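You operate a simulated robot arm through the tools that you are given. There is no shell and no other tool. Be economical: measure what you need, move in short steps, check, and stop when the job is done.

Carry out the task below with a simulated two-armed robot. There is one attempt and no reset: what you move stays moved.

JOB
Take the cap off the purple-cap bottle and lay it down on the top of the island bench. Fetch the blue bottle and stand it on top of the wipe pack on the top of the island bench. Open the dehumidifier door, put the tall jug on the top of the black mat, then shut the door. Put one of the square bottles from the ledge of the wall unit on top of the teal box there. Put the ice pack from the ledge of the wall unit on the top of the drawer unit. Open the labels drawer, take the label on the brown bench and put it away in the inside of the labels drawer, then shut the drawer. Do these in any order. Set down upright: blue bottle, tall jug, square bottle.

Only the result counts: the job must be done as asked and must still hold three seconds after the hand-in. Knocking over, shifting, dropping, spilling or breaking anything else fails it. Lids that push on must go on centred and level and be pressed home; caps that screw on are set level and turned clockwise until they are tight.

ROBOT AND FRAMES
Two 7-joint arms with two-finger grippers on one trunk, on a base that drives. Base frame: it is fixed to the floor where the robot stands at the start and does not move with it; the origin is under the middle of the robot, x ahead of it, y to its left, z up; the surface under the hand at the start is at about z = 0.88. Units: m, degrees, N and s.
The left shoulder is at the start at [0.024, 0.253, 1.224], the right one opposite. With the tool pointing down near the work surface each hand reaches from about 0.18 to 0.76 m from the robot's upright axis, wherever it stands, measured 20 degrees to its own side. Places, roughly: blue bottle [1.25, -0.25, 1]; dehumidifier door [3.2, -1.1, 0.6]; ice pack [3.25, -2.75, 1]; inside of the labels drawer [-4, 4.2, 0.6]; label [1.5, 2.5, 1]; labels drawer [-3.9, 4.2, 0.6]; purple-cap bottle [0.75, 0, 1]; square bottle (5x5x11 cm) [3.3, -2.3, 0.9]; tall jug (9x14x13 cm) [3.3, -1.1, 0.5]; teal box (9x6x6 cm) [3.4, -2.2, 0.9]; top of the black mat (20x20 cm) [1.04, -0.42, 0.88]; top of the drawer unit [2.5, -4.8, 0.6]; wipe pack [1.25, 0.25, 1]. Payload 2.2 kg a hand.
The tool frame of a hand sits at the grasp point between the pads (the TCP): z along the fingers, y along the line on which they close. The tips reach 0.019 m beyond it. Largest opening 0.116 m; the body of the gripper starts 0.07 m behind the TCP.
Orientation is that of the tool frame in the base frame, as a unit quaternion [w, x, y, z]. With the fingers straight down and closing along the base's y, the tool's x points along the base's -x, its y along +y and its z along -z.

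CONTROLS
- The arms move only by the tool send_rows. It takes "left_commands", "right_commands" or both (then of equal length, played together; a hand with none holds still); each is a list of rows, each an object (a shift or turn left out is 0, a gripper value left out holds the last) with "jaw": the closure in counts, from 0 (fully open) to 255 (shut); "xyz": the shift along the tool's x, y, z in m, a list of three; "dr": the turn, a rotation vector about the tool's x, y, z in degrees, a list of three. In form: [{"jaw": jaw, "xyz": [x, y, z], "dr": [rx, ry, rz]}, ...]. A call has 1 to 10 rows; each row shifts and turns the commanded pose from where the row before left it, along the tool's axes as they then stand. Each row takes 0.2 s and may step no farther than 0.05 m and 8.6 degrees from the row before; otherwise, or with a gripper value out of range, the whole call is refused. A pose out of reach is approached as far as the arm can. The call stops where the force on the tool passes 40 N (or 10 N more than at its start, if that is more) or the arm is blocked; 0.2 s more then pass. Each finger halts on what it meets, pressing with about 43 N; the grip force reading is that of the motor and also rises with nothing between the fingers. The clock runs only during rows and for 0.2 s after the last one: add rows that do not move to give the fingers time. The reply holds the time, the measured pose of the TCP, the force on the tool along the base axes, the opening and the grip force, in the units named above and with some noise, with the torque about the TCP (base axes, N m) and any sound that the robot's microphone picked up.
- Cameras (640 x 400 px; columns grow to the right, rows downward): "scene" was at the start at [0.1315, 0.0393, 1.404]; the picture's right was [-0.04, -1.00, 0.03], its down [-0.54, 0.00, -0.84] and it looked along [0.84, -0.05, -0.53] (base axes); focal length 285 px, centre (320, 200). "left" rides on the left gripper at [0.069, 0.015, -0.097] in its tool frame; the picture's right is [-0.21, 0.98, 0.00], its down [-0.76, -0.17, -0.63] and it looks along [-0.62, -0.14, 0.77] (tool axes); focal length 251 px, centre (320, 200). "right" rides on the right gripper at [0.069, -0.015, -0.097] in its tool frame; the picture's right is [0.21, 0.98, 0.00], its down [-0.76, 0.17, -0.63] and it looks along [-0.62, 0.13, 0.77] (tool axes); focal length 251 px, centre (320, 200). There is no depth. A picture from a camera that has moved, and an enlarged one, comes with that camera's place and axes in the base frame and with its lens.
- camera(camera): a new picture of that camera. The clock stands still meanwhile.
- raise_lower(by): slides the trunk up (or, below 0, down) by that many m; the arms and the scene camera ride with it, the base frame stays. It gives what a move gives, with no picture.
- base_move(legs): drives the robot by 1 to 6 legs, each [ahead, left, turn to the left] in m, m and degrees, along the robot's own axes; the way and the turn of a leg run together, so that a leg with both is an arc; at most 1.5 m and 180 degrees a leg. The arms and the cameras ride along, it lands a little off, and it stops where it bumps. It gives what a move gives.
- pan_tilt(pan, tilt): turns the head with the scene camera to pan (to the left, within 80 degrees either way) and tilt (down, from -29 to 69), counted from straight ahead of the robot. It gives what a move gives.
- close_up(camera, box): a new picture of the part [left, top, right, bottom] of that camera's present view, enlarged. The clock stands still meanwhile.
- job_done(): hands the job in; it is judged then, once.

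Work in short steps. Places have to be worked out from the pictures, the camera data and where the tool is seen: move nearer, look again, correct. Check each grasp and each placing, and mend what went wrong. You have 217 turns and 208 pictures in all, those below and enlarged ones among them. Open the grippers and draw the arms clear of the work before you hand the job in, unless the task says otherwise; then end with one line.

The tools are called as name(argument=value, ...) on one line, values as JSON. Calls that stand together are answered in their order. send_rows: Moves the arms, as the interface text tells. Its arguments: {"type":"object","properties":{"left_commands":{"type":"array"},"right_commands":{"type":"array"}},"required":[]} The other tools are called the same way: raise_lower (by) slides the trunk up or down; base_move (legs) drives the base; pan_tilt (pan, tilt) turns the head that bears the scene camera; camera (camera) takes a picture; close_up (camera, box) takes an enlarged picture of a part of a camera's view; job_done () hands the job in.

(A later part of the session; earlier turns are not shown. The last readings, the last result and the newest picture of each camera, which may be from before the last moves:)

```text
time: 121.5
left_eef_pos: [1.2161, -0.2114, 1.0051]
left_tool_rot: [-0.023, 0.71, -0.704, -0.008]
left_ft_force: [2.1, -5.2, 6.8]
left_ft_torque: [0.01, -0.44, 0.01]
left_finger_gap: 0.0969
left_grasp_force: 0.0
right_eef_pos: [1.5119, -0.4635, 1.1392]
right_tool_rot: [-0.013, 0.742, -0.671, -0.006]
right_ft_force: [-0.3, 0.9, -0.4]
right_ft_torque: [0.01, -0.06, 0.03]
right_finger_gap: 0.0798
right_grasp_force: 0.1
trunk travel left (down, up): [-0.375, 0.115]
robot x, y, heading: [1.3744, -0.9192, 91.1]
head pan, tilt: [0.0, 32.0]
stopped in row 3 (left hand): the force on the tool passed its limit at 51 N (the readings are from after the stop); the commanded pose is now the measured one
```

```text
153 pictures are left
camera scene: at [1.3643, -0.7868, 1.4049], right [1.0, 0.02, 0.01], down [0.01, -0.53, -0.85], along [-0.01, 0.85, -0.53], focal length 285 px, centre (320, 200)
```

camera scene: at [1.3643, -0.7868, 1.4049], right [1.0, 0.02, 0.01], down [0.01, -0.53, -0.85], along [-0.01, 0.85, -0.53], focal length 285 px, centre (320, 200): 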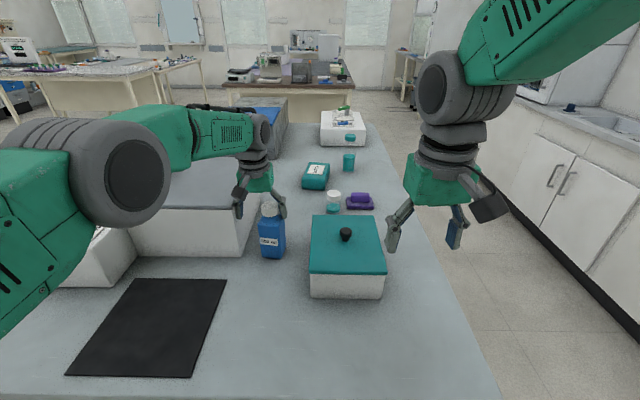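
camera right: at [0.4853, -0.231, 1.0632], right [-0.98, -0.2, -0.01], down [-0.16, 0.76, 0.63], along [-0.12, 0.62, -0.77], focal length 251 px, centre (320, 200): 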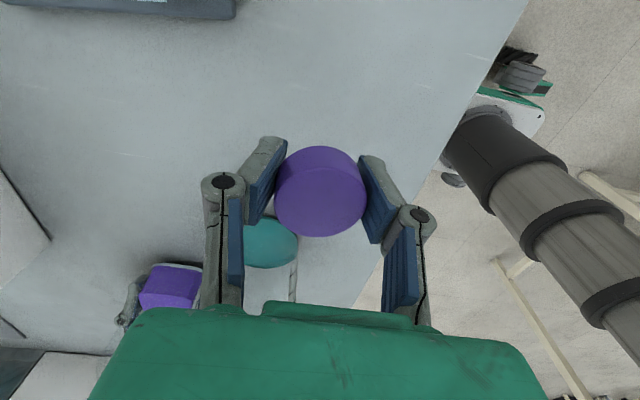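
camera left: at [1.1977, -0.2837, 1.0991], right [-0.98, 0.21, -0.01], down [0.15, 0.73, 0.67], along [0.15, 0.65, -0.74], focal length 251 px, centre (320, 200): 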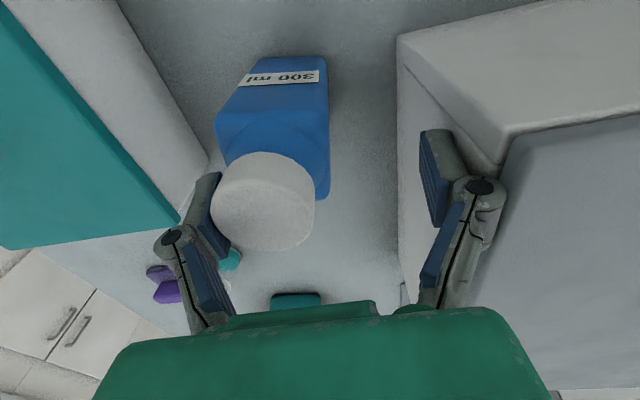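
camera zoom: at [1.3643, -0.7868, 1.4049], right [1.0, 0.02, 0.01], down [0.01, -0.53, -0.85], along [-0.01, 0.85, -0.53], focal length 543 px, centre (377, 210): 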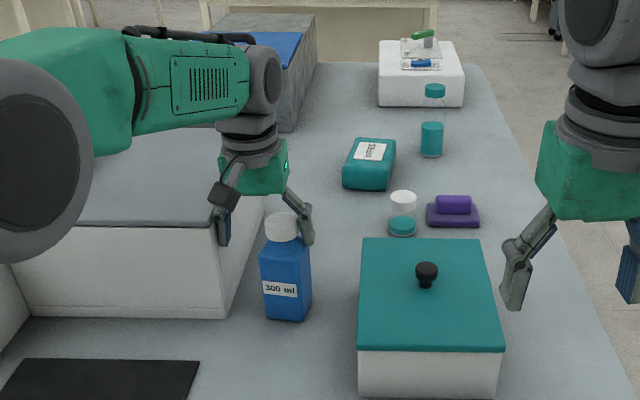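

The −x finger met the dryer's top corner (its wall is at x≈1.155, top 1.03). I'll rise and turn the hand 90° so the fingers close along y instead.

send_rows(left_commands=[{"xyz": [0, -0.01, -0.04]}, {"xyz": [0, -0.01, -0.045], "dr": [0, 0, -8.5]}, {"dr": [0, 0, -8.5]}, {"dr": [0, 0, -8.5]}, {"dr": [0, 0, -8.5]}, {"dr": [0, 0, -8.5]}, {"dr": [0, 0, -8.5]}, {"dr": [0, 0, -8.5]}, {"dr": [0, 0, -8.5]}, {"dr": [0, 0, -8.5]}])

camera(camera="left")

camera(camera="scene")

```text
time: 123.7
left_eef_pos: [1.2437, -0.2125, 1.0923]
left_tool_rot: [-0.023, 0.993, -0.113, 0.004]
left_ft_force: [0.8, 0.0, 0.4]
left_ft_torque: [0.02, 0.03, -0.02]
left_finger_gap: 0.0978
left_grasp_force: 0.1
right_eef_pos: [1.5234, -0.4611, 1.1382]
right_tool_rot: [-0.009, 0.741, -0.671, -0.008]
right_ft_force: [0.3, 0.2, -0.5]
right_ft_torque: [-0.01, -0.01, -0.01]
right_finger_gap: 0.0798
right_grasp_force: 0.0
trunk travel left (down, up): [-0.375, 0.115]
robot x, y, heading: [1.3781, -0.9155, 91.1]
head pan, tilt: [0.0, 32.0]
```

```text
152 pictures are left
camera left: at [1.3055, -0.2459, 1.1878], right [-0.43, -0.9, -0.05], down [-0.71, 0.3, 0.64], along [-0.56, 0.31, -0.77], focal length 251 px, centre (320, 200)
```

left: 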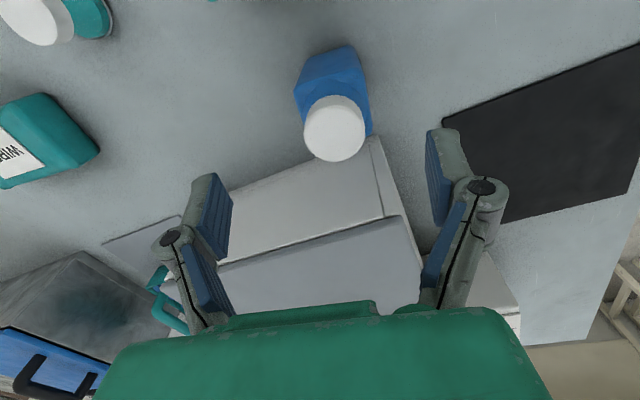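

```text
151 pictures are left
camera scene: at [1.3782, -0.7837, 1.4046], right [1.0, 0.02, 0.0], down [0.01, -0.53, -0.85], along [-0.01, 0.85, -0.53], focal length 285 px, centre (320, 200)
```

scene: 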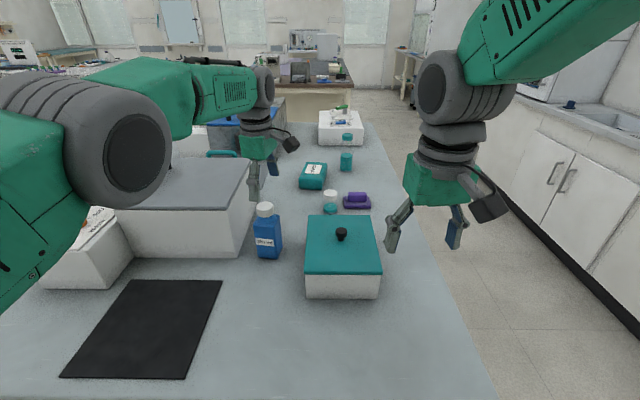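

Now aligned along y; cap at (1.239, −0.216). Finish the turn and descend in steps.

send_rows(left_commands=[{"xyz": [-0.0033, 0.0038, 0], "dr": [0, 0, -8.5]}, {"xyz": [0, 0, 0.035]}, {"xyz": [0, 0, 0.035]}, {}])

camera(camera="left")

```text
time: 124.7
left_eef_pos: [1.2395, -0.2131, 1.0219]
left_tool_rot: [-0.024, 0.999, -0.04, 0.005]
left_ft_force: [0.5, -0.3, 0.1]
left_ft_torque: [0.02, 0.01, 0.0]
left_finger_gap: 0.0979
left_grasp_force: 0.1
right_eef_pos: [1.52, -0.4622, 1.1394]
right_tool_rot: [-0.01, 0.741, -0.671, -0.008]
right_ft_force: [-0.1, 0.0, -0.1]
right_ft_torque: [-0.01, 0.01, -0.04]
right_finger_gap: 0.0796
right_grasp_force: 0.0
trunk travel left (down, up): [-0.375, 0.115]
robot x, y, heading: [1.3793, -0.9181, 91.1]
head pan, tilt: [0.0, 32.0]
```

```text
150 pictures are left
camera left: at [1.3044, -0.2367, 1.1184], right [-0.29, -0.96, -0.05], down [-0.75, 0.2, 0.63], along [-0.59, 0.22, -0.77], focal length 251 px, centre (320, 200)
```

left: 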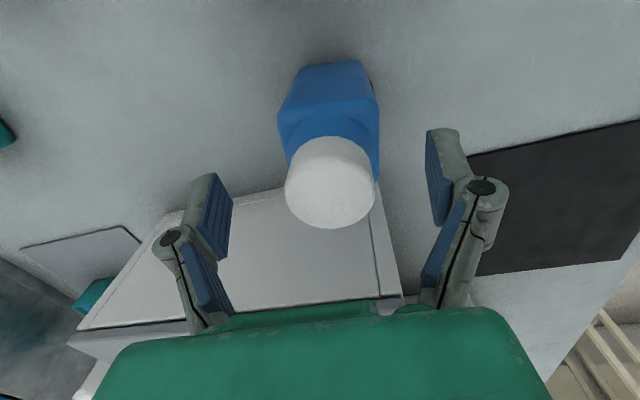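

Centred. Descend to z≈0.957 and close.

send_rows(left_commands=[{"xyz": [0, 0.001, 0.03]}, {"xyz": [0, 0, 0.025]}, {"xyz": [0, 0, 0.012]}, {}, {"jaw": 110}, {"jaw": 255}, {}, {}])

camera(camera="left")

```text
time: 125.7
left_eef_pos: [1.2374, -0.2072, 0.9641]
left_tool_rot: [-0.029, 0.999, -0.039, 0.007]
left_ft_force: [-1.0, -8.4, 28.1]
left_ft_torque: [-1.53, -0.44, -0.21]
left_finger_gap: 0.0565
left_grasp_force: 43.5
right_eef_pos: [1.5185, -0.4636, 1.1379]
right_tool_rot: [-0.01, 0.741, -0.672, -0.007]
right_ft_force: [0.4, 0.6, -0.7]
right_ft_torque: [-0.04, 0.01, 0.0]
right_finger_gap: 0.0797
right_grasp_force: 0.0
trunk travel left (down, up): [-0.375, 0.115]
robot x, y, heading: [1.3773, -0.9225, 90.9]
head pan, tilt: [0.0, 32.0]
stopped in row 5 (left hand): the force on the tool passed its limit at 42 N (the readings are from after the stop); the commanded pose is now the measured one
```

```text
149 pictures are left
camera left: at [1.3031, -0.2329, 1.0604], right [-0.29, -0.95, -0.06], down [-0.75, 0.19, 0.63], along [-0.59, 0.23, -0.77], focal length 251 px, centre (320, 200)
```

left: 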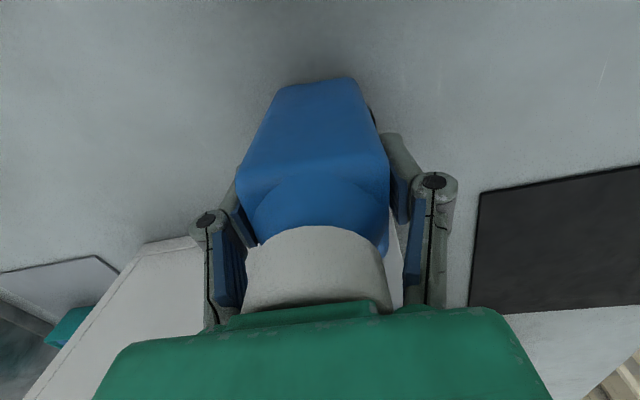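

Gripped at 0.0565 with some downward push. Close fully and lift a little.

send_rows(left_commands=[{"jaw": 255}, {}, {"xyz": [0, 0, -0.01]}, {"xyz": [0, 0, -0.02]}, {"xyz": [0, 0, -0.03]}, {}])

camera(camera="left")

close_up(camera="scene", box=[180, 90, 400, 300])

```text
time: 127.1
left_eef_pos: [1.2365, -0.2093, 1.0159]
left_tool_rot: [-0.025, 0.999, -0.04, 0.006]
left_ft_force: [-0.6, -0.7, -4.6]
left_ft_torque: [-0.02, -0.03, 0.01]
left_finger_gap: 0.0557
left_grasp_force: 43.6
right_eef_pos: [1.5203, -0.4607, 1.1377]
right_tool_rot: [-0.009, 0.741, -0.672, -0.007]
right_ft_force: [-0.8, -0.8, -0.1]
right_ft_torque: [0.0, -0.03, 0.01]
right_finger_gap: 0.0797
right_grasp_force: 0.0
trunk travel left (down, up): [-0.375, 0.115]
robot x, y, heading: [1.377, -0.9191, 91.1]
head pan, tilt: [0.0, 32.0]
```

```text
148 pictures are left
camera left: at [1.3019, -0.2346, 1.1143], right [-0.29, -0.96, -0.05], down [-0.75, 0.19, 0.63], along [-0.59, 0.22, -0.77], focal length 251 px, centre (320, 200)
```

left: 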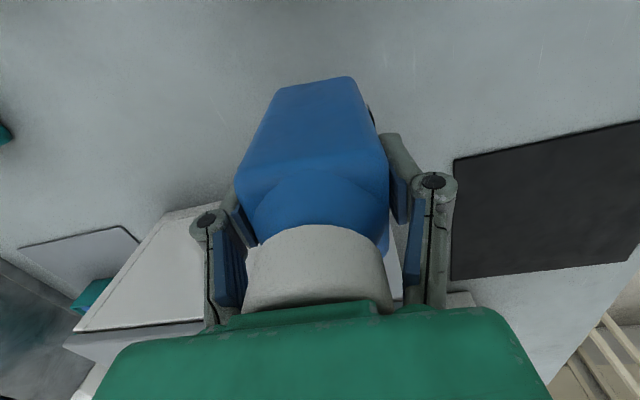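

```text
1.90 times, centred on (290, 195) of scene
camera zoom: at [1.3744, -0.7818, 1.4043], right [1.0, 0.02, 0.0], down [0.01, -0.54, -0.84], along [-0.01, 0.84, -0.54], focal length 543 px, centre (377, 210)
```

zoom: 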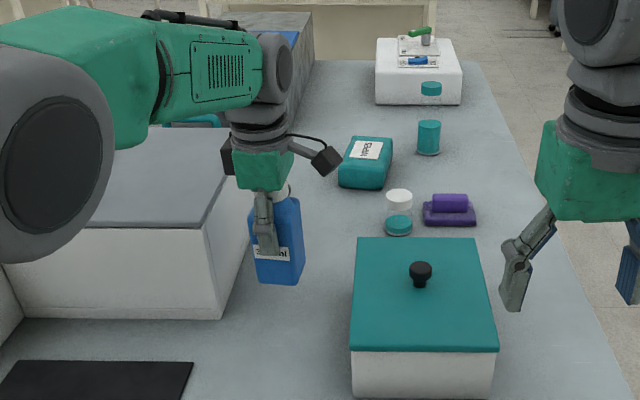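

Bottle is held (0.4 kg, base 8.4 cm below TCP). Raise, retract, and drive to the far side of the island.

send_rows(left_commands=[{"xyz": [0, 0, -0.045]}, {"xyz": [0, 0, -0.045]}, {"xyz": [0, 0, -0.035]}, {"xyz": [0, 0.045, 0]}, {"xyz": [0, 0.045, 0]}, {"xyz": [0, 0.045, 0]}, {"xyz": [0, 0.045, 0]}, {"xyz": [0, 0.045, 0]}, {"xyz": [0, 0.045, 0]}])

base_move(legs=[[-0.33, 0, 0], [0, -0.8, 0], [0, 0, 89], [0, -1.45, 0]])

camera(camera="scene")

```text
time: 129.1
left_eef_pos: [1.213, -0.4938, 1.1279]
left_tool_rot: [-0.028, 0.999, -0.04, 0.006]
left_ft_force: [0.3, -0.2, -4.2]
left_ft_torque: [0.0, 0.02, 0.03]
left_finger_gap: 0.0552
left_grasp_force: 42.7
right_eef_pos: [1.5187, -0.4643, 1.1388]
right_tool_rot: [-0.011, 0.741, -0.672, -0.01]
right_ft_force: [-0.6, 0.1, 0.7]
right_ft_torque: [0.03, -0.02, 0.01]
right_finger_gap: 0.0796
right_grasp_force: 0.1
trunk travel left (down, up): [-0.375, 0.115]
robot x, y, heading: [1.3781, -0.919, 91.1]
head pan, tilt: [0.0, 32.0]
```

```text
time: 145.7
left_eef_pos: [1.7713, 0.0697, 1.1274]
left_tool_rot: [-0.024, 0.742, 0.67, -0.014]
left_ft_force: [0.4, -1.1, -3.4]
left_ft_torque: [0.01, 0.02, 0.0]
left_finger_gap: 0.0557
left_grasp_force: 42.7
right_eef_pos: [1.7493, 0.3758, 1.1388]
right_tool_rot: [-0.002, 0.999, 0.038, -0.013]
right_ft_force: [0.0, -0.4, -0.2]
right_ft_torque: [0.02, 0.02, 0.0]
right_finger_gap: 0.0793
right_grasp_force: 0.0
trunk travel left (down, up): [-0.375, 0.115]
robot x, y, heading: [2.2057, 0.2264, 179.5]
head pan, tilt: [0.0, 32.0]
```

```text
146 pictures are left
camera scene: at [2.0688, 0.2251, 1.4047], right [0.01, 1.0, 0.0], down [0.53, 0.0, -0.85], along [-0.85, 0.01, -0.53], focal length 285 px, centre (320, 200)
```

scene: 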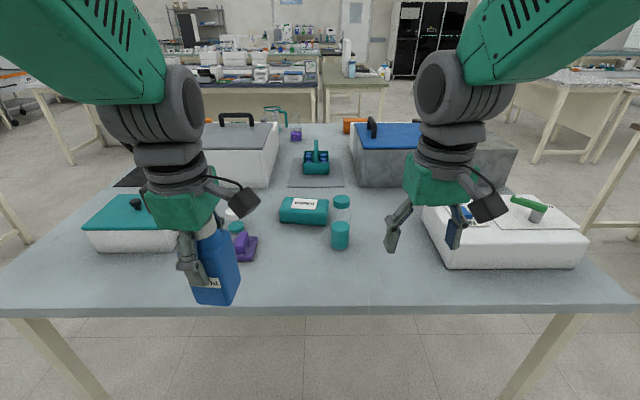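

Pack top centre at about (1.338, 0.187, 0.932). Move the base closer and to the right.

base_move(legs=[[0.175, -0.13, 0]])

close_up(camera="scene", box=[160, 150, 420, 330])

```text
time: 147.4
left_eef_pos: [1.599, 0.2016, 1.1282]
left_tool_rot: [-0.025, 0.742, 0.67, -0.015]
left_ft_force: [0.4, 0.4, -3.1]
left_ft_torque: [-0.03, 0.0, -0.03]
left_finger_gap: 0.055
left_grasp_force: 43.0
right_eef_pos: [1.5773, 0.5076, 1.1392]
right_tool_rot: [-0.001, 0.999, 0.038, -0.014]
right_ft_force: [-0.4, -0.1, -0.5]
right_ft_torque: [0.01, -0.03, 0.02]
right_finger_gap: 0.0797
right_grasp_force: 0.2
trunk travel left (down, up): [-0.375, 0.115]
robot x, y, heading: [2.0309, 0.3539, 179.6]
head pan, tilt: [0.0, 32.0]
```

```text
2.22 times, centred on (290, 240) of scene
camera zoom: at [1.8946, 0.3568, 1.4049], right [0.01, 1.0, 0.0], down [0.53, 0.0, -0.85], along [-0.85, 0.01, -0.53], focal length 634 px, centre (387, 111)
```

zoom: 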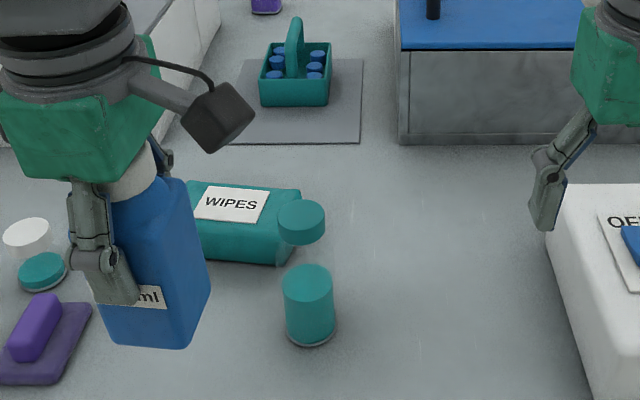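

Move the bottle above the pack at (1.336, 0.188).

send_rows(left_commands=[{"xyz": [-0.0067, -0.0433, 0]}, {"xyz": [-0.0067, -0.0433, 0]}, {"xyz": [-0.0067, -0.0433, 0]}, {"xyz": [-0.0067, -0.0433, 0]}, {"xyz": [-0.0067, -0.0433, 0]}, {"xyz": [-0.0067, -0.0433, 0]}, {}, {}])

close_up(camera="scene", box=[160, 100, 420, 280])

camera(camera="left")

```text
time: 149.2
left_eef_pos: [1.3373, 0.1866, 1.1429]
left_tool_rot: [-0.025, 0.742, 0.67, -0.016]
left_ft_force: [-0.6, -0.9, -4.0]
left_ft_torque: [-0.01, -0.02, 0.0]
left_finger_gap: 0.0549
left_grasp_force: 43.2
right_eef_pos: [1.5795, 0.5072, 1.1404]
right_tool_rot: [-0.001, 0.999, 0.038, -0.015]
right_ft_force: [0.8, 0.8, 0.3]
right_ft_torque: [-0.03, 0.0, 0.0]
right_finger_gap: 0.0798
right_grasp_force: 0.0
trunk travel left (down, up): [-0.375, 0.115]
robot x, y, heading: [2.0272, 0.3568, 179.3]
head pan, tilt: [0.0, 32.0]
```

```text
2.22 times, centred on (290, 190) of scene
camera zoom: at [1.8919, 0.3568, 1.4046], right [0.01, 1.0, 0.0], down [0.53, 0.0, -0.85], along [-0.85, 0.01, -0.53], focal length 634 px, centre (387, 222)
```

zoom: 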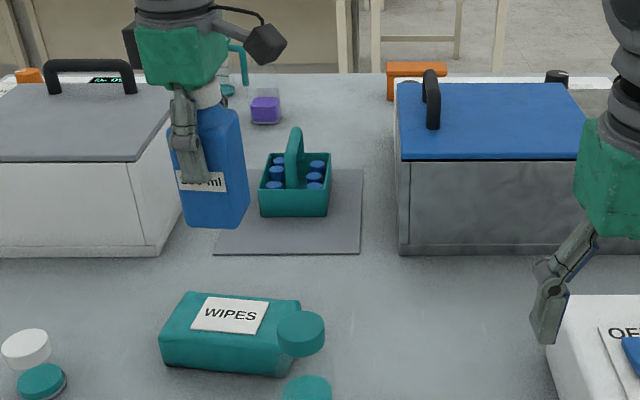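

```text
143 pictures are left
camera left: at [1.3641, 0.2527, 1.2395], right [0.95, -0.31, -0.06], down [-0.21, -0.75, 0.63], along [-0.24, -0.59, -0.77], focal length 251 px, centre (320, 200)
```

left: 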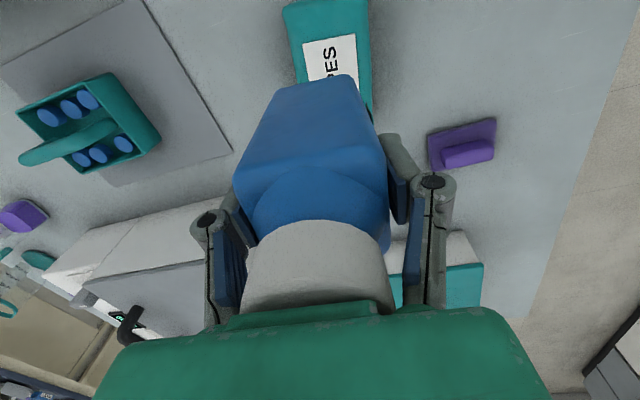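

Bottle is over the pack; shift −1 cm in x and lower.

send_rows(left_commands=[{"xyz": [0, -0.01, 0.03]}, {"xyz": [0, 0, 0.035]}, {"xyz": [0, 0, 0.03]}, {}])

close_up(camera="scene", box=[160, 150, 320, 280])

```text
time: 150.2
left_eef_pos: [1.322, 0.1893, 1.0488]
left_tool_rot: [-0.025, 0.743, 0.669, -0.016]
left_ft_force: [0.2, 0.0, -3.7]
left_ft_torque: [-0.01, 0.02, 0.01]
left_finger_gap: 0.055
left_grasp_force: 43.0
right_eef_pos: [1.5803, 0.5071, 1.1399]
right_tool_rot: [-0.002, 0.999, 0.038, -0.015]
right_ft_force: [-0.2, -0.3, -0.4]
right_ft_torque: [0.02, -0.01, 0.0]
right_finger_gap: 0.0794
right_grasp_force: 0.0
trunk travel left (down, up): [-0.375, 0.115]
robot x, y, heading: [2.0247, 0.3554, 179.5]
head pan, tilt: [0.0, 32.0]
```

```text
3.08 times, centred on (240, 215) of scene
camera zoom: at [1.8913, 0.3564, 1.4046], right [0.01, 1.0, 0.0], down [0.53, 0.0, -0.85], along [-0.85, 0.01, -0.53], focal length 878 px, centre (566, 154)
```

zoom: 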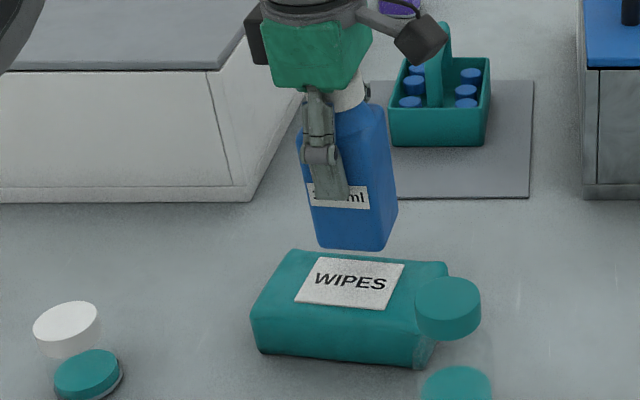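

Bottle appears ~1–2 cm too far in −x relative to the pack centre; shift +0.013 and lower slowly to contact.

send_rows(left_commands=[{"xyz": [0, 0.013, 0.01]}, {"xyz": [0, 0, 0.008]}, {}])

close_up(camera="scene", box=[160, 150, 320, 280])

```text
time: 151.0
left_eef_pos: [1.333, 0.1888, 1.03]
left_tool_rot: [-0.026, 0.742, 0.67, -0.015]
left_ft_force: [-1.3, 0.5, -3.8]
left_ft_torque: [0.02, -0.03, -0.01]
left_finger_gap: 0.0551
left_grasp_force: 43.5
right_eef_pos: [1.5788, 0.5071, 1.1393]
right_tool_rot: [-0.001, 0.999, 0.038, -0.015]
right_ft_force: [0.3, -0.1, -1.3]
right_ft_torque: [0.0, 0.0, 0.01]
right_finger_gap: 0.0795
right_grasp_force: 0.1
trunk travel left (down, up): [-0.375, 0.115]
robot x, y, heading: [2.0274, 0.3528, 179.5]
head pan, tilt: [0.0, 32.0]
```

```text
3.08 times, centred on (240, 215) of scene
camera zoom: at [1.8912, 0.3566, 1.4045], right [0.01, 1.0, 0.0], down [0.53, 0.0, -0.85], along [-0.85, 0.01, -0.53], focal length 878 px, centre (566, 154)
```

zoom: 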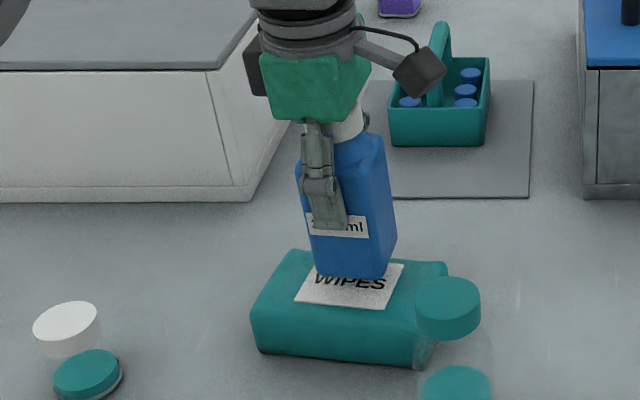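

Lower further in small steps to contact.

send_rows(left_commands=[{"xyz": [0, 0, 0.005]}, {"xyz": [0, 0, 0.004]}, {"xyz": [0, 0, 0.003]}, {}])

close_up(camera="scene", box=[160, 150, 320, 280])

```text
time: 152.0
left_eef_pos: [1.3323, 0.1895, 1.0192]
left_tool_rot: [-0.024, 0.742, 0.67, -0.015]
left_ft_force: [-0.2, 0.3, -3.8]
left_ft_torque: [0.03, 0.03, 0.02]
left_finger_gap: 0.0554
left_grasp_force: 43.0
right_eef_pos: [1.5788, 0.5068, 1.1394]
right_tool_rot: [-0.001, 0.999, 0.037, -0.015]
right_ft_force: [0.4, 0.2, -0.6]
right_ft_torque: [0.02, -0.02, 0.02]
right_finger_gap: 0.0794
right_grasp_force: 0.1
trunk travel left (down, up): [-0.375, 0.115]
robot x, y, heading: [2.0261, 0.3539, 179.4]
head pan, tilt: [0.0, 32.0]
```

```text
3.08 times, centred on (240, 215) of scene
camera zoom: at [1.8911, 0.3565, 1.4045], right [0.01, 1.0, 0.0], down [0.53, 0.0, -0.85], along [-0.85, 0.01, -0.53], focal length 878 px, centre (566, 154)
```

zoom: 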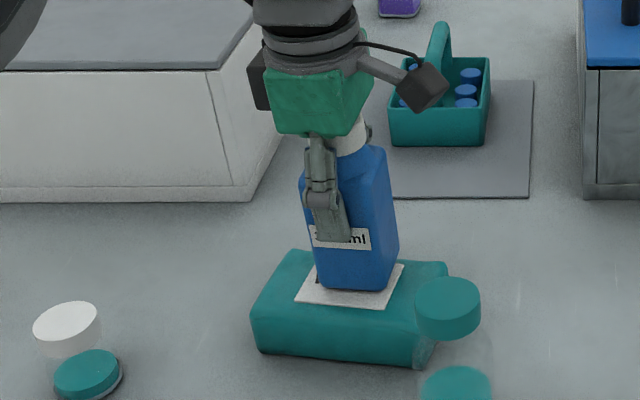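

Good centring. Continue down.

send_rows(left_commands=[{"xyz": [0, 0, 0.003]}, {"xyz": [0, 0, 0.003]}, {}])

send_rows(left_commands=[{"xyz": [0, 0, 0.002]}, {"xyz": [0, 0, 0.002]}, {}])

```text
time: 152.8
left_eef_pos: [1.3323, 0.1896, 1.0141]
left_tool_rot: [-0.026, 0.743, 0.669, -0.017]
left_ft_force: [0.0, 0.3, 4.2]
left_ft_torque: [0.18, -0.19, -0.05]
left_finger_gap: 0.0554
left_grasp_force: 43.2
right_eef_pos: [1.5795, 0.5057, 1.1402]
right_tool_rot: [-0.001, 0.999, 0.038, -0.014]
right_ft_force: [-0.2, 0.9, -0.4]
right_ft_torque: [0.01, -0.01, -0.01]
right_finger_gap: 0.0795
right_grasp_force: 0.0
trunk travel left (down, up): [-0.375, 0.115]
robot x, y, heading: [2.0269, 0.3538, 179.4]
head pan, tilt: [0.0, 32.0]
```

```text
time: 153.6
left_eef_pos: [1.3331, 0.1886, 1.0137]
left_tool_rot: [-0.028, 0.742, 0.67, -0.019]
left_ft_force: [-3.3, -3.4, 30.2]
left_ft_torque: [0.7, -0.61, 0.01]
left_finger_gap: 0.0552
left_grasp_force: 43.1
right_eef_pos: [1.5816, 0.5072, 1.1409]
right_tool_rot: [-0.002, 0.999, 0.037, -0.017]
right_ft_force: [0.3, -1.5, 0.3]
right_ft_torque: [0.02, 0.03, 0.03]
right_finger_gap: 0.0794
right_grasp_force: 0.0
trunk travel left (down, up): [-0.375, 0.115]
robot x, y, heading: [2.0256, 0.3521, 179.7]
head pan, tilt: [0.0, 32.0]
```

Firm contact at 1.0137. Ease up 4 mm of command, open slowly, then look.

send_rows(left_commands=[{"xyz": [0, 0, -0.004]}, {"jaw": 120}, {"jaw": 90}, {}, {}])

close_up(camera="scene", box=[160, 150, 320, 280])

camera(camera="left")

```text
time: 154.8
left_eef_pos: [1.334, 0.19, 1.0124]
left_tool_rot: [-0.025, 0.742, 0.67, -0.016]
left_ft_force: [-1.8, -1.4, 5.2]
left_ft_torque: [0.08, -0.16, -0.03]
left_finger_gap: 0.0755
left_grasp_force: 0.4
right_eef_pos: [1.5794, 0.5076, 1.1403]
right_tool_rot: [-0.002, 0.999, 0.038, -0.015]
right_ft_force: [0.2, 0.9, 0.7]
right_ft_torque: [0.01, 0.04, -0.01]
right_finger_gap: 0.0798
right_grasp_force: 0.0
trunk travel left (down, up): [-0.375, 0.115]
robot x, y, heading: [2.0301, 0.3547, 179.5]
head pan, tilt: [0.0, 32.0]
```

```text
3.08 times, centred on (240, 215) of scene
camera zoom: at [1.8927, 0.3563, 1.4047], right [0.01, 1.0, 0.0], down [0.53, 0.0, -0.85], along [-0.85, 0.01, -0.53], focal length 878 px, centre (566, 154)
```

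zoom: 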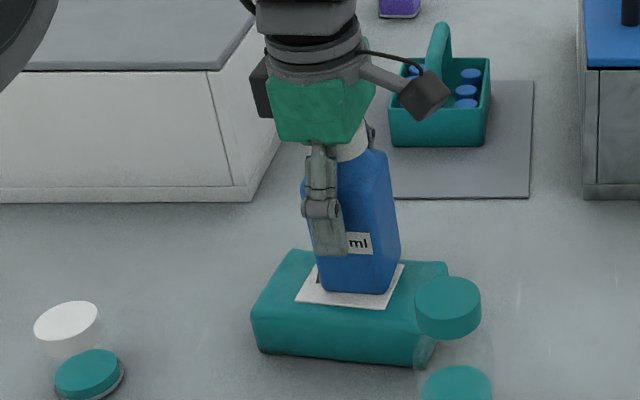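

```text
138 pictures are left
camera left: at [1.3607, 0.2563, 1.1096], right [0.95, -0.31, -0.06], down [-0.21, -0.75, 0.63], along [-0.24, -0.59, -0.77], focal length 251 px, centre (320, 200)
```

left: 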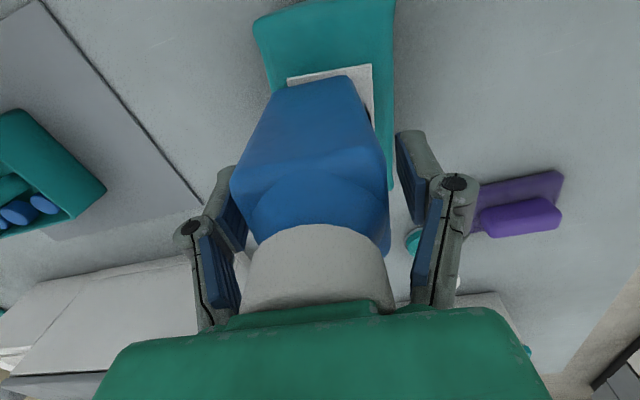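

Bottle stands on the pack. Open wider and rise straight up.

send_rows(left_commands=[{"jaw": 45}, {}, {"xyz": [0, 0, -0.01]}, {"xyz": [0, 0, -0.03]}, {"xyz": [0, 0, -0.045]}, {"xyz": [0, 0, -0.045]}, {"xyz": [0, 0, -0.04]}])

close_up(camera="scene", box=[160, 120, 360, 280])

```text
time: 156.4
left_eef_pos: [1.3451, 0.1868, 1.1858]
left_tool_rot: [-0.025, 0.742, 0.67, -0.016]
left_ft_force: [0.0, 0.3, 0.3]
left_ft_torque: [0.03, 0.0, -0.01]
left_finger_gap: 0.0955
left_grasp_force: 0.0
right_eef_pos: [1.581, 0.508, 1.1415]
right_tool_rot: [-0.001, 0.999, 0.038, -0.015]
right_ft_force: [0.5, -0.5, 0.1]
right_ft_torque: [0.0, 0.01, -0.01]
right_finger_gap: 0.0795
right_grasp_force: 0.1
trunk travel left (down, up): [-0.375, 0.115]
robot x, y, heading: [2.0337, 0.3576, 179.7]
head pan, tilt: [0.0, 32.0]
```

```text
2.50 times, centred on (260, 200) of scene
camera zoom: at [1.8932, 0.3566, 1.4048], right [0.01, 1.0, 0.0], down [0.53, 0.0, -0.85], along [-0.85, 0.01, -0.53], focal length 713 px, centre (470, 200)
```

zoom: 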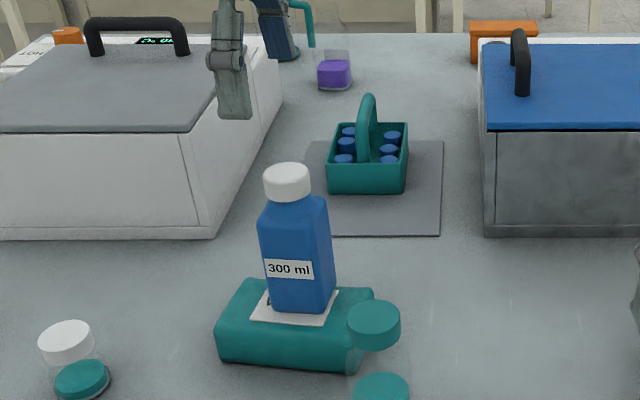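

Blue bottle is done. Retract the left arm, then drive to face the dehumidifier.

send_rows(left_commands=[{"xyz": [0, 0.045, 0]}, {"xyz": [0, 0.045, 0]}, {"xyz": [0, 0.045, 0]}, {"xyz": [0, 0.045, 0]}, {"xyz": [0, 0.045, 0]}, {"xyz": [0, 0.045, 0]}])

base_move(legs=[[-0.2, 0, 0], [0, 1.42, 0], [0, 0, 180]])

send_rows(left_commands=[{"dr": [0, 0, 8.5]}, {"dr": [0, 0, 8.5]}, {"dr": [0, 0, 8.5]}, {"dr": [0, 0, 8.5]}, {"dr": [0, 0, 8.5]}, {"dr": [0, 0, 8.5]}, {"dr": [0, 0, 8.5]}, {"dr": [0, 0, 8.5]}, {"dr": [0, 0, 8.5]}, {"dr": [0, 0, 8.5]}])

camera(camera="scene")

```text
time: 157.8
left_eef_pos: [1.614, 0.1582, 1.169]
left_tool_rot: [-0.027, 0.742, 0.67, -0.017]
left_ft_force: [1.0, -0.2, 0.4]
left_ft_torque: [0.02, 0.04, 0.02]
left_finger_gap: 0.0957
left_grasp_force: 0.1
right_eef_pos: [1.5813, 0.506, 1.1402]
right_tool_rot: [-0.001, 0.999, 0.037, -0.016]
right_ft_force: [0.6, -0.6, 0.1]
right_ft_torque: [0.0, 0.03, -0.02]
right_finger_gap: 0.0796
right_grasp_force: 0.0
trunk travel left (down, up): [-0.375, 0.115]
robot x, y, heading: [2.0277, 0.3554, 179.5]
head pan, tilt: [0.0, 32.0]
```

```text
time: 173.3
left_eef_pos: [2.6476, -0.9047, 1.1685]
left_tool_rot: [0.015, -0.642, 0.766, -0.026]
left_ft_force: [0.4, 0.0, -0.3]
left_ft_torque: [0.0, 0.01, -0.01]
left_finger_gap: 0.0953
left_grasp_force: 0.0
right_eef_pos: [2.655, -1.2537, 1.1406]
right_tool_rot: [0.014, -0.001, 1.0, -0.002]
right_ft_force: [-0.8, 0.4, 0.1]
right_ft_torque: [0.02, 0.01, -0.02]
right_finger_gap: 0.0796
right_grasp_force: 0.1
trunk travel left (down, up): [-0.375, 0.115]
robot x, y, heading: [2.2199, -1.0733, -4.5]
head pan, tilt: [0.0, 32.0]
```

```text
time: 175.5
left_eef_pos: [2.6459, -0.905, 1.1694]
left_tool_rot: [0.029, 0.046, 0.998, -0.009]
left_ft_force: [-0.7, -0.4, -0.6]
left_ft_torque: [0.05, 0.0, -0.01]
left_finger_gap: 0.0955
left_grasp_force: 0.0
right_eef_pos: [2.6516, -1.2518, 1.1407]
right_tool_rot: [0.016, -0.001, 1.0, -0.002]
right_ft_force: [0.4, 0.1, -0.4]
right_ft_torque: [0.01, 0.04, 0.02]
right_finger_gap: 0.0797
right_grasp_force: 0.0
trunk travel left (down, up): [-0.375, 0.115]
robot x, y, heading: [2.2227, -1.0719, -4.7]
head pan, tilt: [0.0, 32.0]
```

```text
136 pictures are left
camera scene: at [2.35, -1.0789, 1.4048], right [-0.08, -1.0, 0.0], down [-0.53, 0.04, -0.85], along [0.84, -0.07, -0.53], focal length 285 px, centre (320, 200)
```

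scene: 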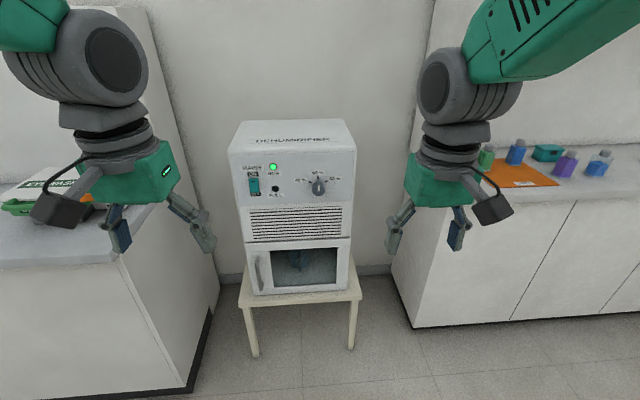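

Door plane x≈3.165–3.18, handle near (3.165, −0.906, 0.57). Straighten the heading, lower the trunk and pitch the left hand forward.

base_move(legs=[[0, 0, 4.7], [0.15, 0, 0]])

raise_lower(by=-0.37)

send_rows(left_commands=[{"dr": [0, -8.3, 0]}, {"dr": [0, -8.3, 0]}, {"dr": [0, -8.3, 0]}, {"dr": [0, -8.3, 0]}, {"dr": [0, -8.3, 0]}, {"dr": [0, -8.3, 0]}, {"dr": [0, -8.3, 0]}, {"dr": [0, -8.3, 0]}])

camera(camera="scene")

camera(camera="left")

```text
time: 177.3
left_eef_pos: [2.7806, -0.8703, 1.1707]
left_tool_rot: [0.031, 0.002, 0.999, -0.008]
left_ft_force: [-0.1, -0.6, 1.0]
left_ft_torque: [0.01, 0.01, -0.02]
left_finger_gap: 0.0958
left_grasp_force: 0.1
right_eef_pos: [2.8159, -1.2178, 1.1419]
right_tool_rot: [0.017, -0.042, 0.999, -0.001]
right_ft_force: [-0.2, -0.4, -0.3]
right_ft_torque: [0.01, 0.0, -0.01]
right_finger_gap: 0.0794
right_grasp_force: 0.0
trunk travel left (down, up): [-0.375, 0.115]
robot x, y, heading: [2.3733, -1.0703, 0.3]
head pan, tilt: [0.0, 32.0]
```

```text
time: 180.9
left_eef_pos: [2.7801, -0.8715, 0.8005]
left_tool_rot: [0.031, 0.003, 0.999, -0.008]
left_ft_force: [0.1, 0.0, 0.5]
left_ft_torque: [-0.02, 0.0, -0.01]
left_finger_gap: 0.0954
left_grasp_force: 0.0
right_eef_pos: [2.8152, -1.2182, 0.7724]
right_tool_rot: [0.018, -0.043, 0.999, -0.002]
right_ft_force: [0.3, 0.1, 0.1]
right_ft_torque: [-0.03, -0.03, -0.02]
right_finger_gap: 0.0797
right_grasp_force: 0.0
trunk travel left (down, up): [-0.005, 0.485]
robot x, y, heading: [2.3683, -1.0689, 0.4]
head pan, tilt: [0.0, 32.0]
```

```text
time: 182.7
left_eef_pos: [2.8398, -0.8964, 0.8145]
left_tool_rot: [0.573, -0.002, 0.82, -0.009]
left_ft_force: [0.5, -0.4, 0.6]
left_ft_torque: [-0.01, 0.01, 0.02]
left_finger_gap: 0.0956
left_grasp_force: 0.1
left hand out of reach, approached as far as the arm can: row 5, 6, 7, 8
right_eef_pos: [2.8156, -1.2173, 0.7716]
right_tool_rot: [0.017, -0.043, 0.999, -0.001]
right_ft_force: [-0.9, -0.2, -0.3]
right_ft_torque: [0.0, 0.03, 0.02]
right_finger_gap: 0.0793
right_grasp_force: 0.0
trunk travel left (down, up): [-0.005, 0.485]
robot x, y, heading: [2.3723, -1.0713, 0.1]
head pan, tilt: [0.0, 32.0]
```

```text
135 pictures are left
camera scene: at [2.5006, -1.0686, 1.0347], right [0.0, -1.0, 0.0], down [-0.53, 0.0, -0.85], along [0.85, 0.0, -0.53], focal length 285 px, centre (320, 200)
```

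scene: 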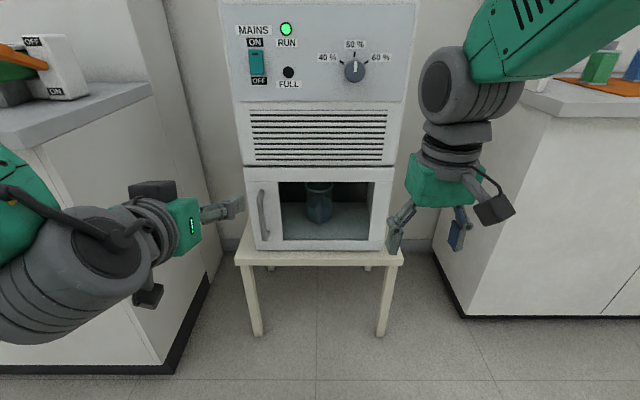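

```text
134 pictures are left
camera left: at [2.7235, -0.8797, 0.7829], right [0.08, 0.98, 0.19], down [-0.34, -0.15, 0.93], along [0.94, -0.14, 0.32], focal length 251 px, centre (320, 200)
```

left: 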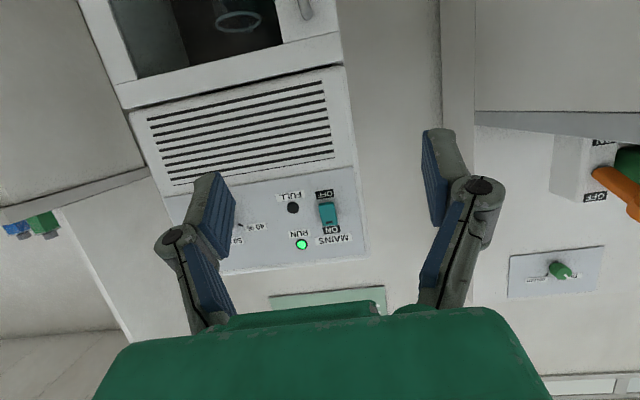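

Handle is a vertical bar at (3.145, −0.914, 0.50–0.66). Move the left hand to a pre-grasp in front of it.

send_rows(left_commands=[{"jaw": 60, "xyz": [0.0192, -0.0017, 0.035]}, {"xyz": [0.0192, -0.0017, 0.035]}, {"xyz": [0.0192, -0.0017, 0.035]}, {"xyz": [0.0192, -0.0017, 0.035]}, {"xyz": [0.0192, -0.0017, 0.035]}, {"xyz": [0.0192, -0.0017, 0.035]}, {"xyz": [0.0192, -0.0017, 0.035]}, {"xyz": [0.0192, -0.0017, 0.035]}])

camera(camera="left")

camera(camera="scene")

```text
time: 184.5
left_eef_pos: [3.0505, -0.9135, 0.574]
left_tool_rot: [0.573, -0.003, 0.82, -0.007]
left_ft_force: [-0.4, -0.1, 0.6]
left_ft_torque: [0.01, 0.0, 0.0]
left_finger_gap: 0.0886
left_grasp_force: 0.2
right_eef_pos: [2.8155, -1.2169, 0.7721]
right_tool_rot: [0.016, -0.043, 0.999, -0.002]
right_ft_force: [-0.3, 0.2, 0.3]
right_ft_torque: [0.0, -0.02, 0.0]
right_finger_gap: 0.0794
right_grasp_force: 0.0
trunk travel left (down, up): [-0.005, 0.485]
robot x, y, heading: [2.3681, -1.067, 0.4]
head pan, tilt: [0.0, 32.0]
```

```text
133 pictures are left
camera left: at [2.935, -0.8981, 0.5431], right [0.08, 0.98, 0.19], down [-0.34, -0.15, 0.93], along [0.94, -0.14, 0.32], focal length 251 px, centre (320, 200)
```

left: 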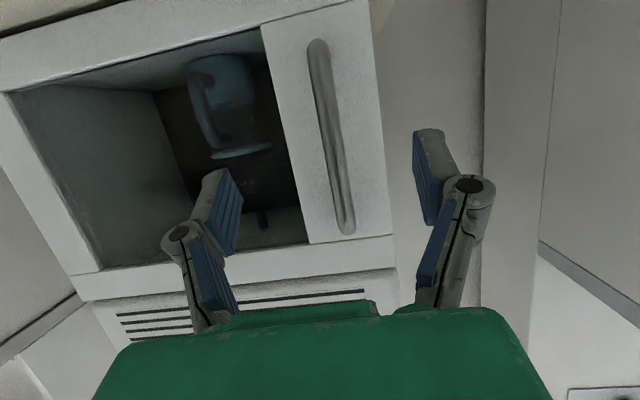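

```text
132 pictures are left
camera scene: at [2.5017, -1.0682, 1.0345], right [0.0, -1.0, 0.0], down [-0.53, 0.0, -0.85], along [0.85, 0.0, -0.53], focal length 285 px, centre (320, 200)
```

scene: 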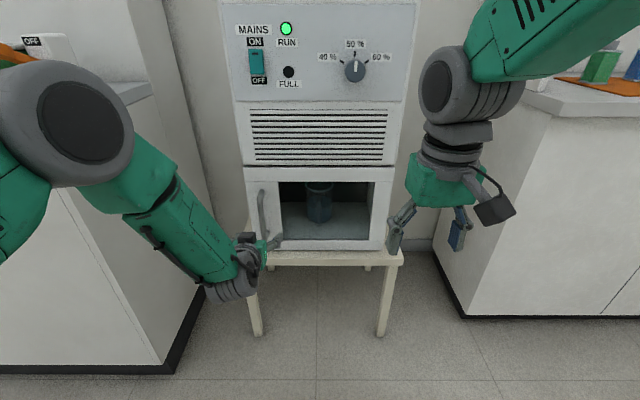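

Well aligned. Move forward onto the handle and close.

send_rows(left_commands=[{"xyz": [-0.0101, 0.0012, 0.0275]}, {"xyz": [-0.0101, 0.0012, 0.0275]}, {"xyz": [-0.0101, 0.0012, 0.0275]}, {}])

camera(camera="left")

```text
time: 185.5
left_eef_pos: [3.138, -0.9085, 0.5763]
left_tool_rot: [0.573, -0.002, 0.82, -0.007]
left_ft_force: [-0.3, 0.2, -0.7]
left_ft_torque: [-0.01, -0.02, 0.05]
left_finger_gap: 0.0889
left_grasp_force: 0.1
right_eef_pos: [2.8149, -1.216, 0.7715]
right_tool_rot: [0.017, -0.043, 0.999, 0.0]
right_ft_force: [0.0, 0.3, -0.5]
right_ft_torque: [-0.06, -0.01, 0.0]
right_finger_gap: 0.0796
right_grasp_force: 0.1
trunk travel left (down, up): [-0.005, 0.485]
robot x, y, heading: [2.3684, -1.0691, 0.1]
head pan, tilt: [0.0, 32.0]
```

```text
131 pictures are left
camera left: at [3.0213, -0.893, 0.5448], right [0.08, 0.98, 0.19], down [-0.34, -0.15, 0.93], along [0.94, -0.14, 0.32], focal length 251 px, centre (320, 200)
```

left: 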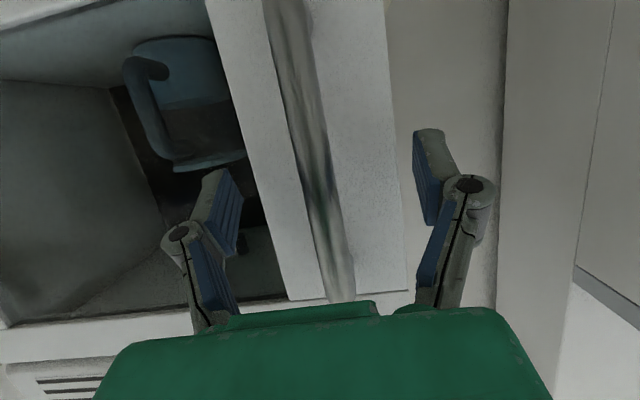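

Close on the handle.

send_rows(left_commands=[{"jaw": 150}, {"jaw": 255}, {}, {}, {}])

camera(camera="left")

```text
time: 186.7
left_eef_pos: [3.1364, -0.9081, 0.5751]
left_tool_rot: [0.573, -0.002, 0.82, -0.008]
left_ft_force: [-0.7, 2.9, -0.7]
left_ft_torque: [0.05, 0.07, -0.05]
left_finger_gap: 0.0061
left_grasp_force: 34.0
right_eef_pos: [2.8141, -1.2172, 0.7712]
right_tool_rot: [0.017, -0.042, 0.999, -0.002]
right_ft_force: [0.6, 0.1, 0.0]
right_ft_torque: [0.01, -0.03, -0.01]
right_finger_gap: 0.0794
right_grasp_force: 0.1
trunk travel left (down, up): [-0.005, 0.485]
robot x, y, heading: [2.3714, -1.0696, 0.3]
head pan, tilt: [0.0, 32.0]
```

```text
130 pictures are left
camera left: at [3.0211, -0.8926, 0.5446], right [0.08, 0.98, 0.19], down [-0.34, -0.15, 0.93], along [0.94, -0.14, 0.32], focal length 251 px, centre (320, 200)
```

left: 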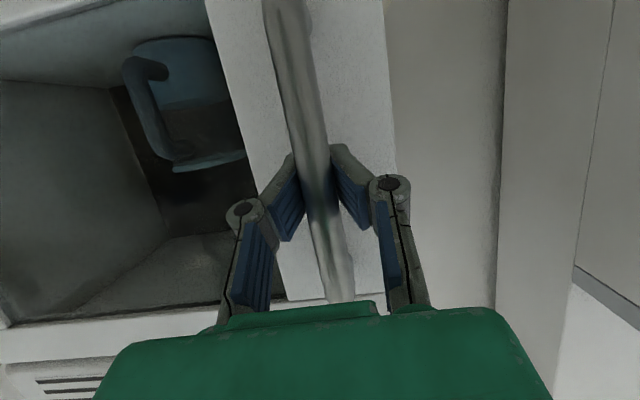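

Grip reads 0.006 gap; test by pulling back 4 cm.

send_rows(left_commands=[{"xyz": [0.0069, 0, -0.0188]}, {"xyz": [0.0069, 0, -0.0188]}, {}])

camera(camera="left")

```text
time: 187.5
left_eef_pos: [3.0963, -0.9171, 0.5762]
left_tool_rot: [0.573, 0.002, 0.819, -0.009]
left_ft_force: [7.3, -29.1, -2.6]
left_ft_torque: [-0.16, 0.16, 0.11]
left_finger_gap: 0.0059
left_grasp_force: 33.4
right_eef_pos: [2.8146, -1.2201, 0.7712]
right_tool_rot: [0.016, -0.042, 0.999, 0.0]
right_ft_force: [-0.2, 0.0, 0.2]
right_ft_torque: [0.02, -0.01, 0.01]
right_finger_gap: 0.0796
right_grasp_force: 0.1
trunk travel left (down, up): [-0.005, 0.485]
robot x, y, heading: [2.3708, -1.0729, -0.1]
head pan, tilt: [0.0, 32.0]
```

```text
129 pictures are left
camera left: at [2.9809, -0.8998, 0.5448], right [0.09, 0.98, 0.19], down [-0.34, -0.15, 0.93], along [0.94, -0.14, 0.32], focal length 251 px, centre (320, 200)
```

left: 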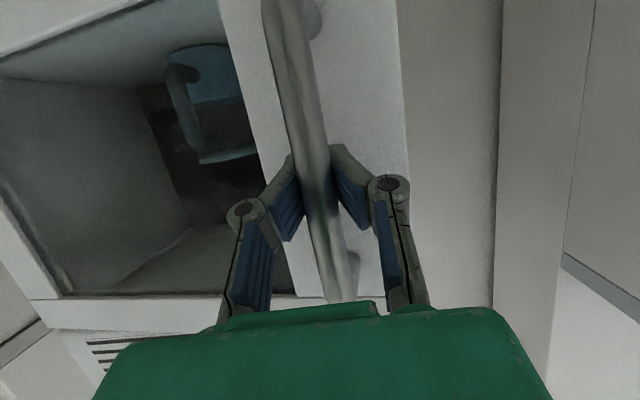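

The door is opening. Follow the arc around the hinge (≈3.175, −1.26).

send_rows(left_commands=[{"xyz": [0.0119, -0.0125, -0.0325]}, {"xyz": [0.0119, -0.0125, -0.0325]}, {"xyz": [0.0108, -0.019, -0.0296]}, {"xyz": [0.0108, -0.019, -0.0296]}, {}])

camera(camera="scene")

```text
time: 188.3
left_eef_pos: [3.0085, -0.9541, 0.5758]
left_tool_rot: [0.571, 0.004, 0.82, -0.017]
left_ft_force: [16.4, -26.8, -18.2]
left_ft_torque: [-0.23, 0.26, 0.14]
left_finger_gap: 0.0058
left_grasp_force: 31.4
right_eef_pos: [2.8145, -1.2161, 0.7737]
right_tool_rot: [0.018, -0.042, 0.999, -0.003]
right_ft_force: [1.1, -0.7, -0.2]
right_ft_torque: [0.02, -0.02, 0.0]
right_finger_gap: 0.0797
right_grasp_force: 0.1
trunk travel left (down, up): [-0.005, 0.485]
robot x, y, heading: [2.37, -1.0727, -0.1]
head pan, tilt: [0.0, 32.0]
stopped in row 3 (left hand): the force on the tool passed its limit at 42 N (the readings are from after the stop); the commanded pose is now the measured one
```

```text
128 pictures are left
camera scene: at [2.5042, -1.0729, 1.034], right [0.0, -1.0, 0.0], down [-0.54, 0.0, -0.84], along [0.84, 0.0, -0.54], focal length 285 px, centre (320, 200)
```

scene: 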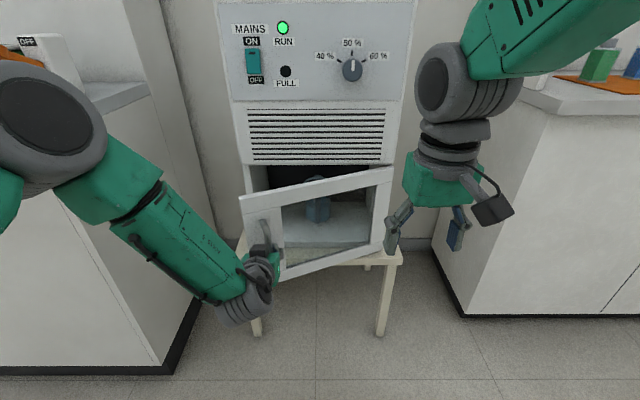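

Door ~27° open. Release, back off, and go around to push it from the inside edge.

send_rows(left_commands=[{"jaw": 120}, {"jaw": 80}, {"xyz": [0.0104, 0, -0.0282]}, {"xyz": [0.0104, 0, -0.0282]}, {"xyz": [0.01, 0, -0.0282]}, {"xyz": [0, 0.04, 0]}, {"jaw": 255, "xyz": [0, 0.045, 0]}, {"xyz": [0, 0.045, 0]}])

camera(camera="scene")

camera(camera="left")

```text
time: 190.1
left_eef_pos: [2.9185, -0.8853, 0.5901]
left_tool_rot: [0.573, -0.008, 0.82, 0.002]
left_ft_force: [-0.6, 0.2, 0.6]
left_ft_torque: [-0.03, 0.02, 0.01]
left_finger_gap: 0.0
left_grasp_force: 28.8
left hand out of reach, approached as far as the arm can: row 7, 8
right_eef_pos: [2.8123, -1.2157, 0.7747]
right_tool_rot: [0.019, -0.043, 0.999, -0.002]
right_ft_force: [-0.3, 0.2, 0.5]
right_ft_torque: [-0.02, -0.01, -0.02]
right_finger_gap: 0.0795
right_grasp_force: 0.0
trunk travel left (down, up): [-0.005, 0.485]
robot x, y, heading: [2.3718, -1.0706, 0.2]
head pan, tilt: [0.0, 32.0]
```

```text
127 pictures are left
camera scene: at [2.5005, -1.0685, 1.0348], right [0.0, -1.0, 0.0], down [-0.53, 0.0, -0.85], along [0.85, 0.0, -0.53], focal length 285 px, centre (320, 200)
```

scene: 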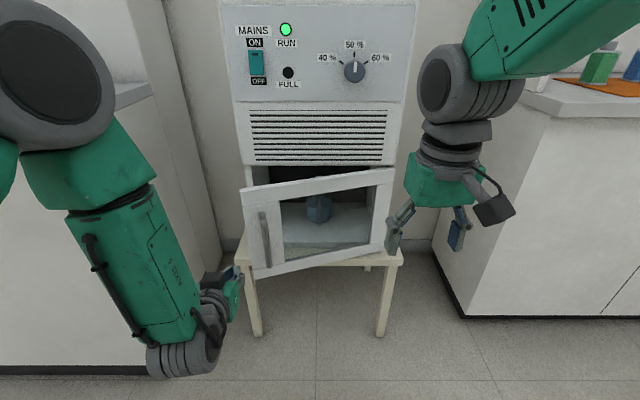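

```text
126 pictures are left
camera left: at [2.8026, -0.871, 0.5593], right [0.06, 0.98, 0.2], down [-0.33, -0.17, 0.93], along [0.94, -0.12, 0.32], focal length 251 px, centre (320, 200)
```

left: 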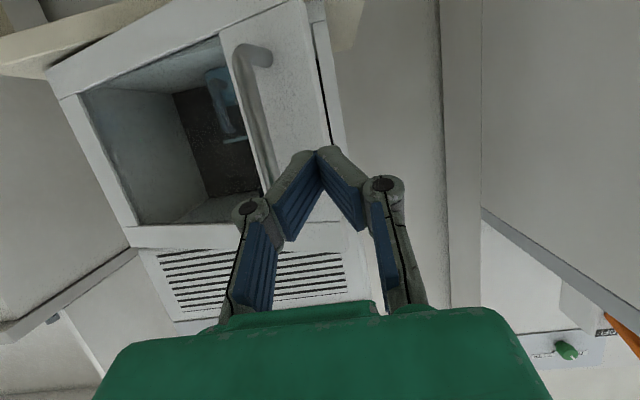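

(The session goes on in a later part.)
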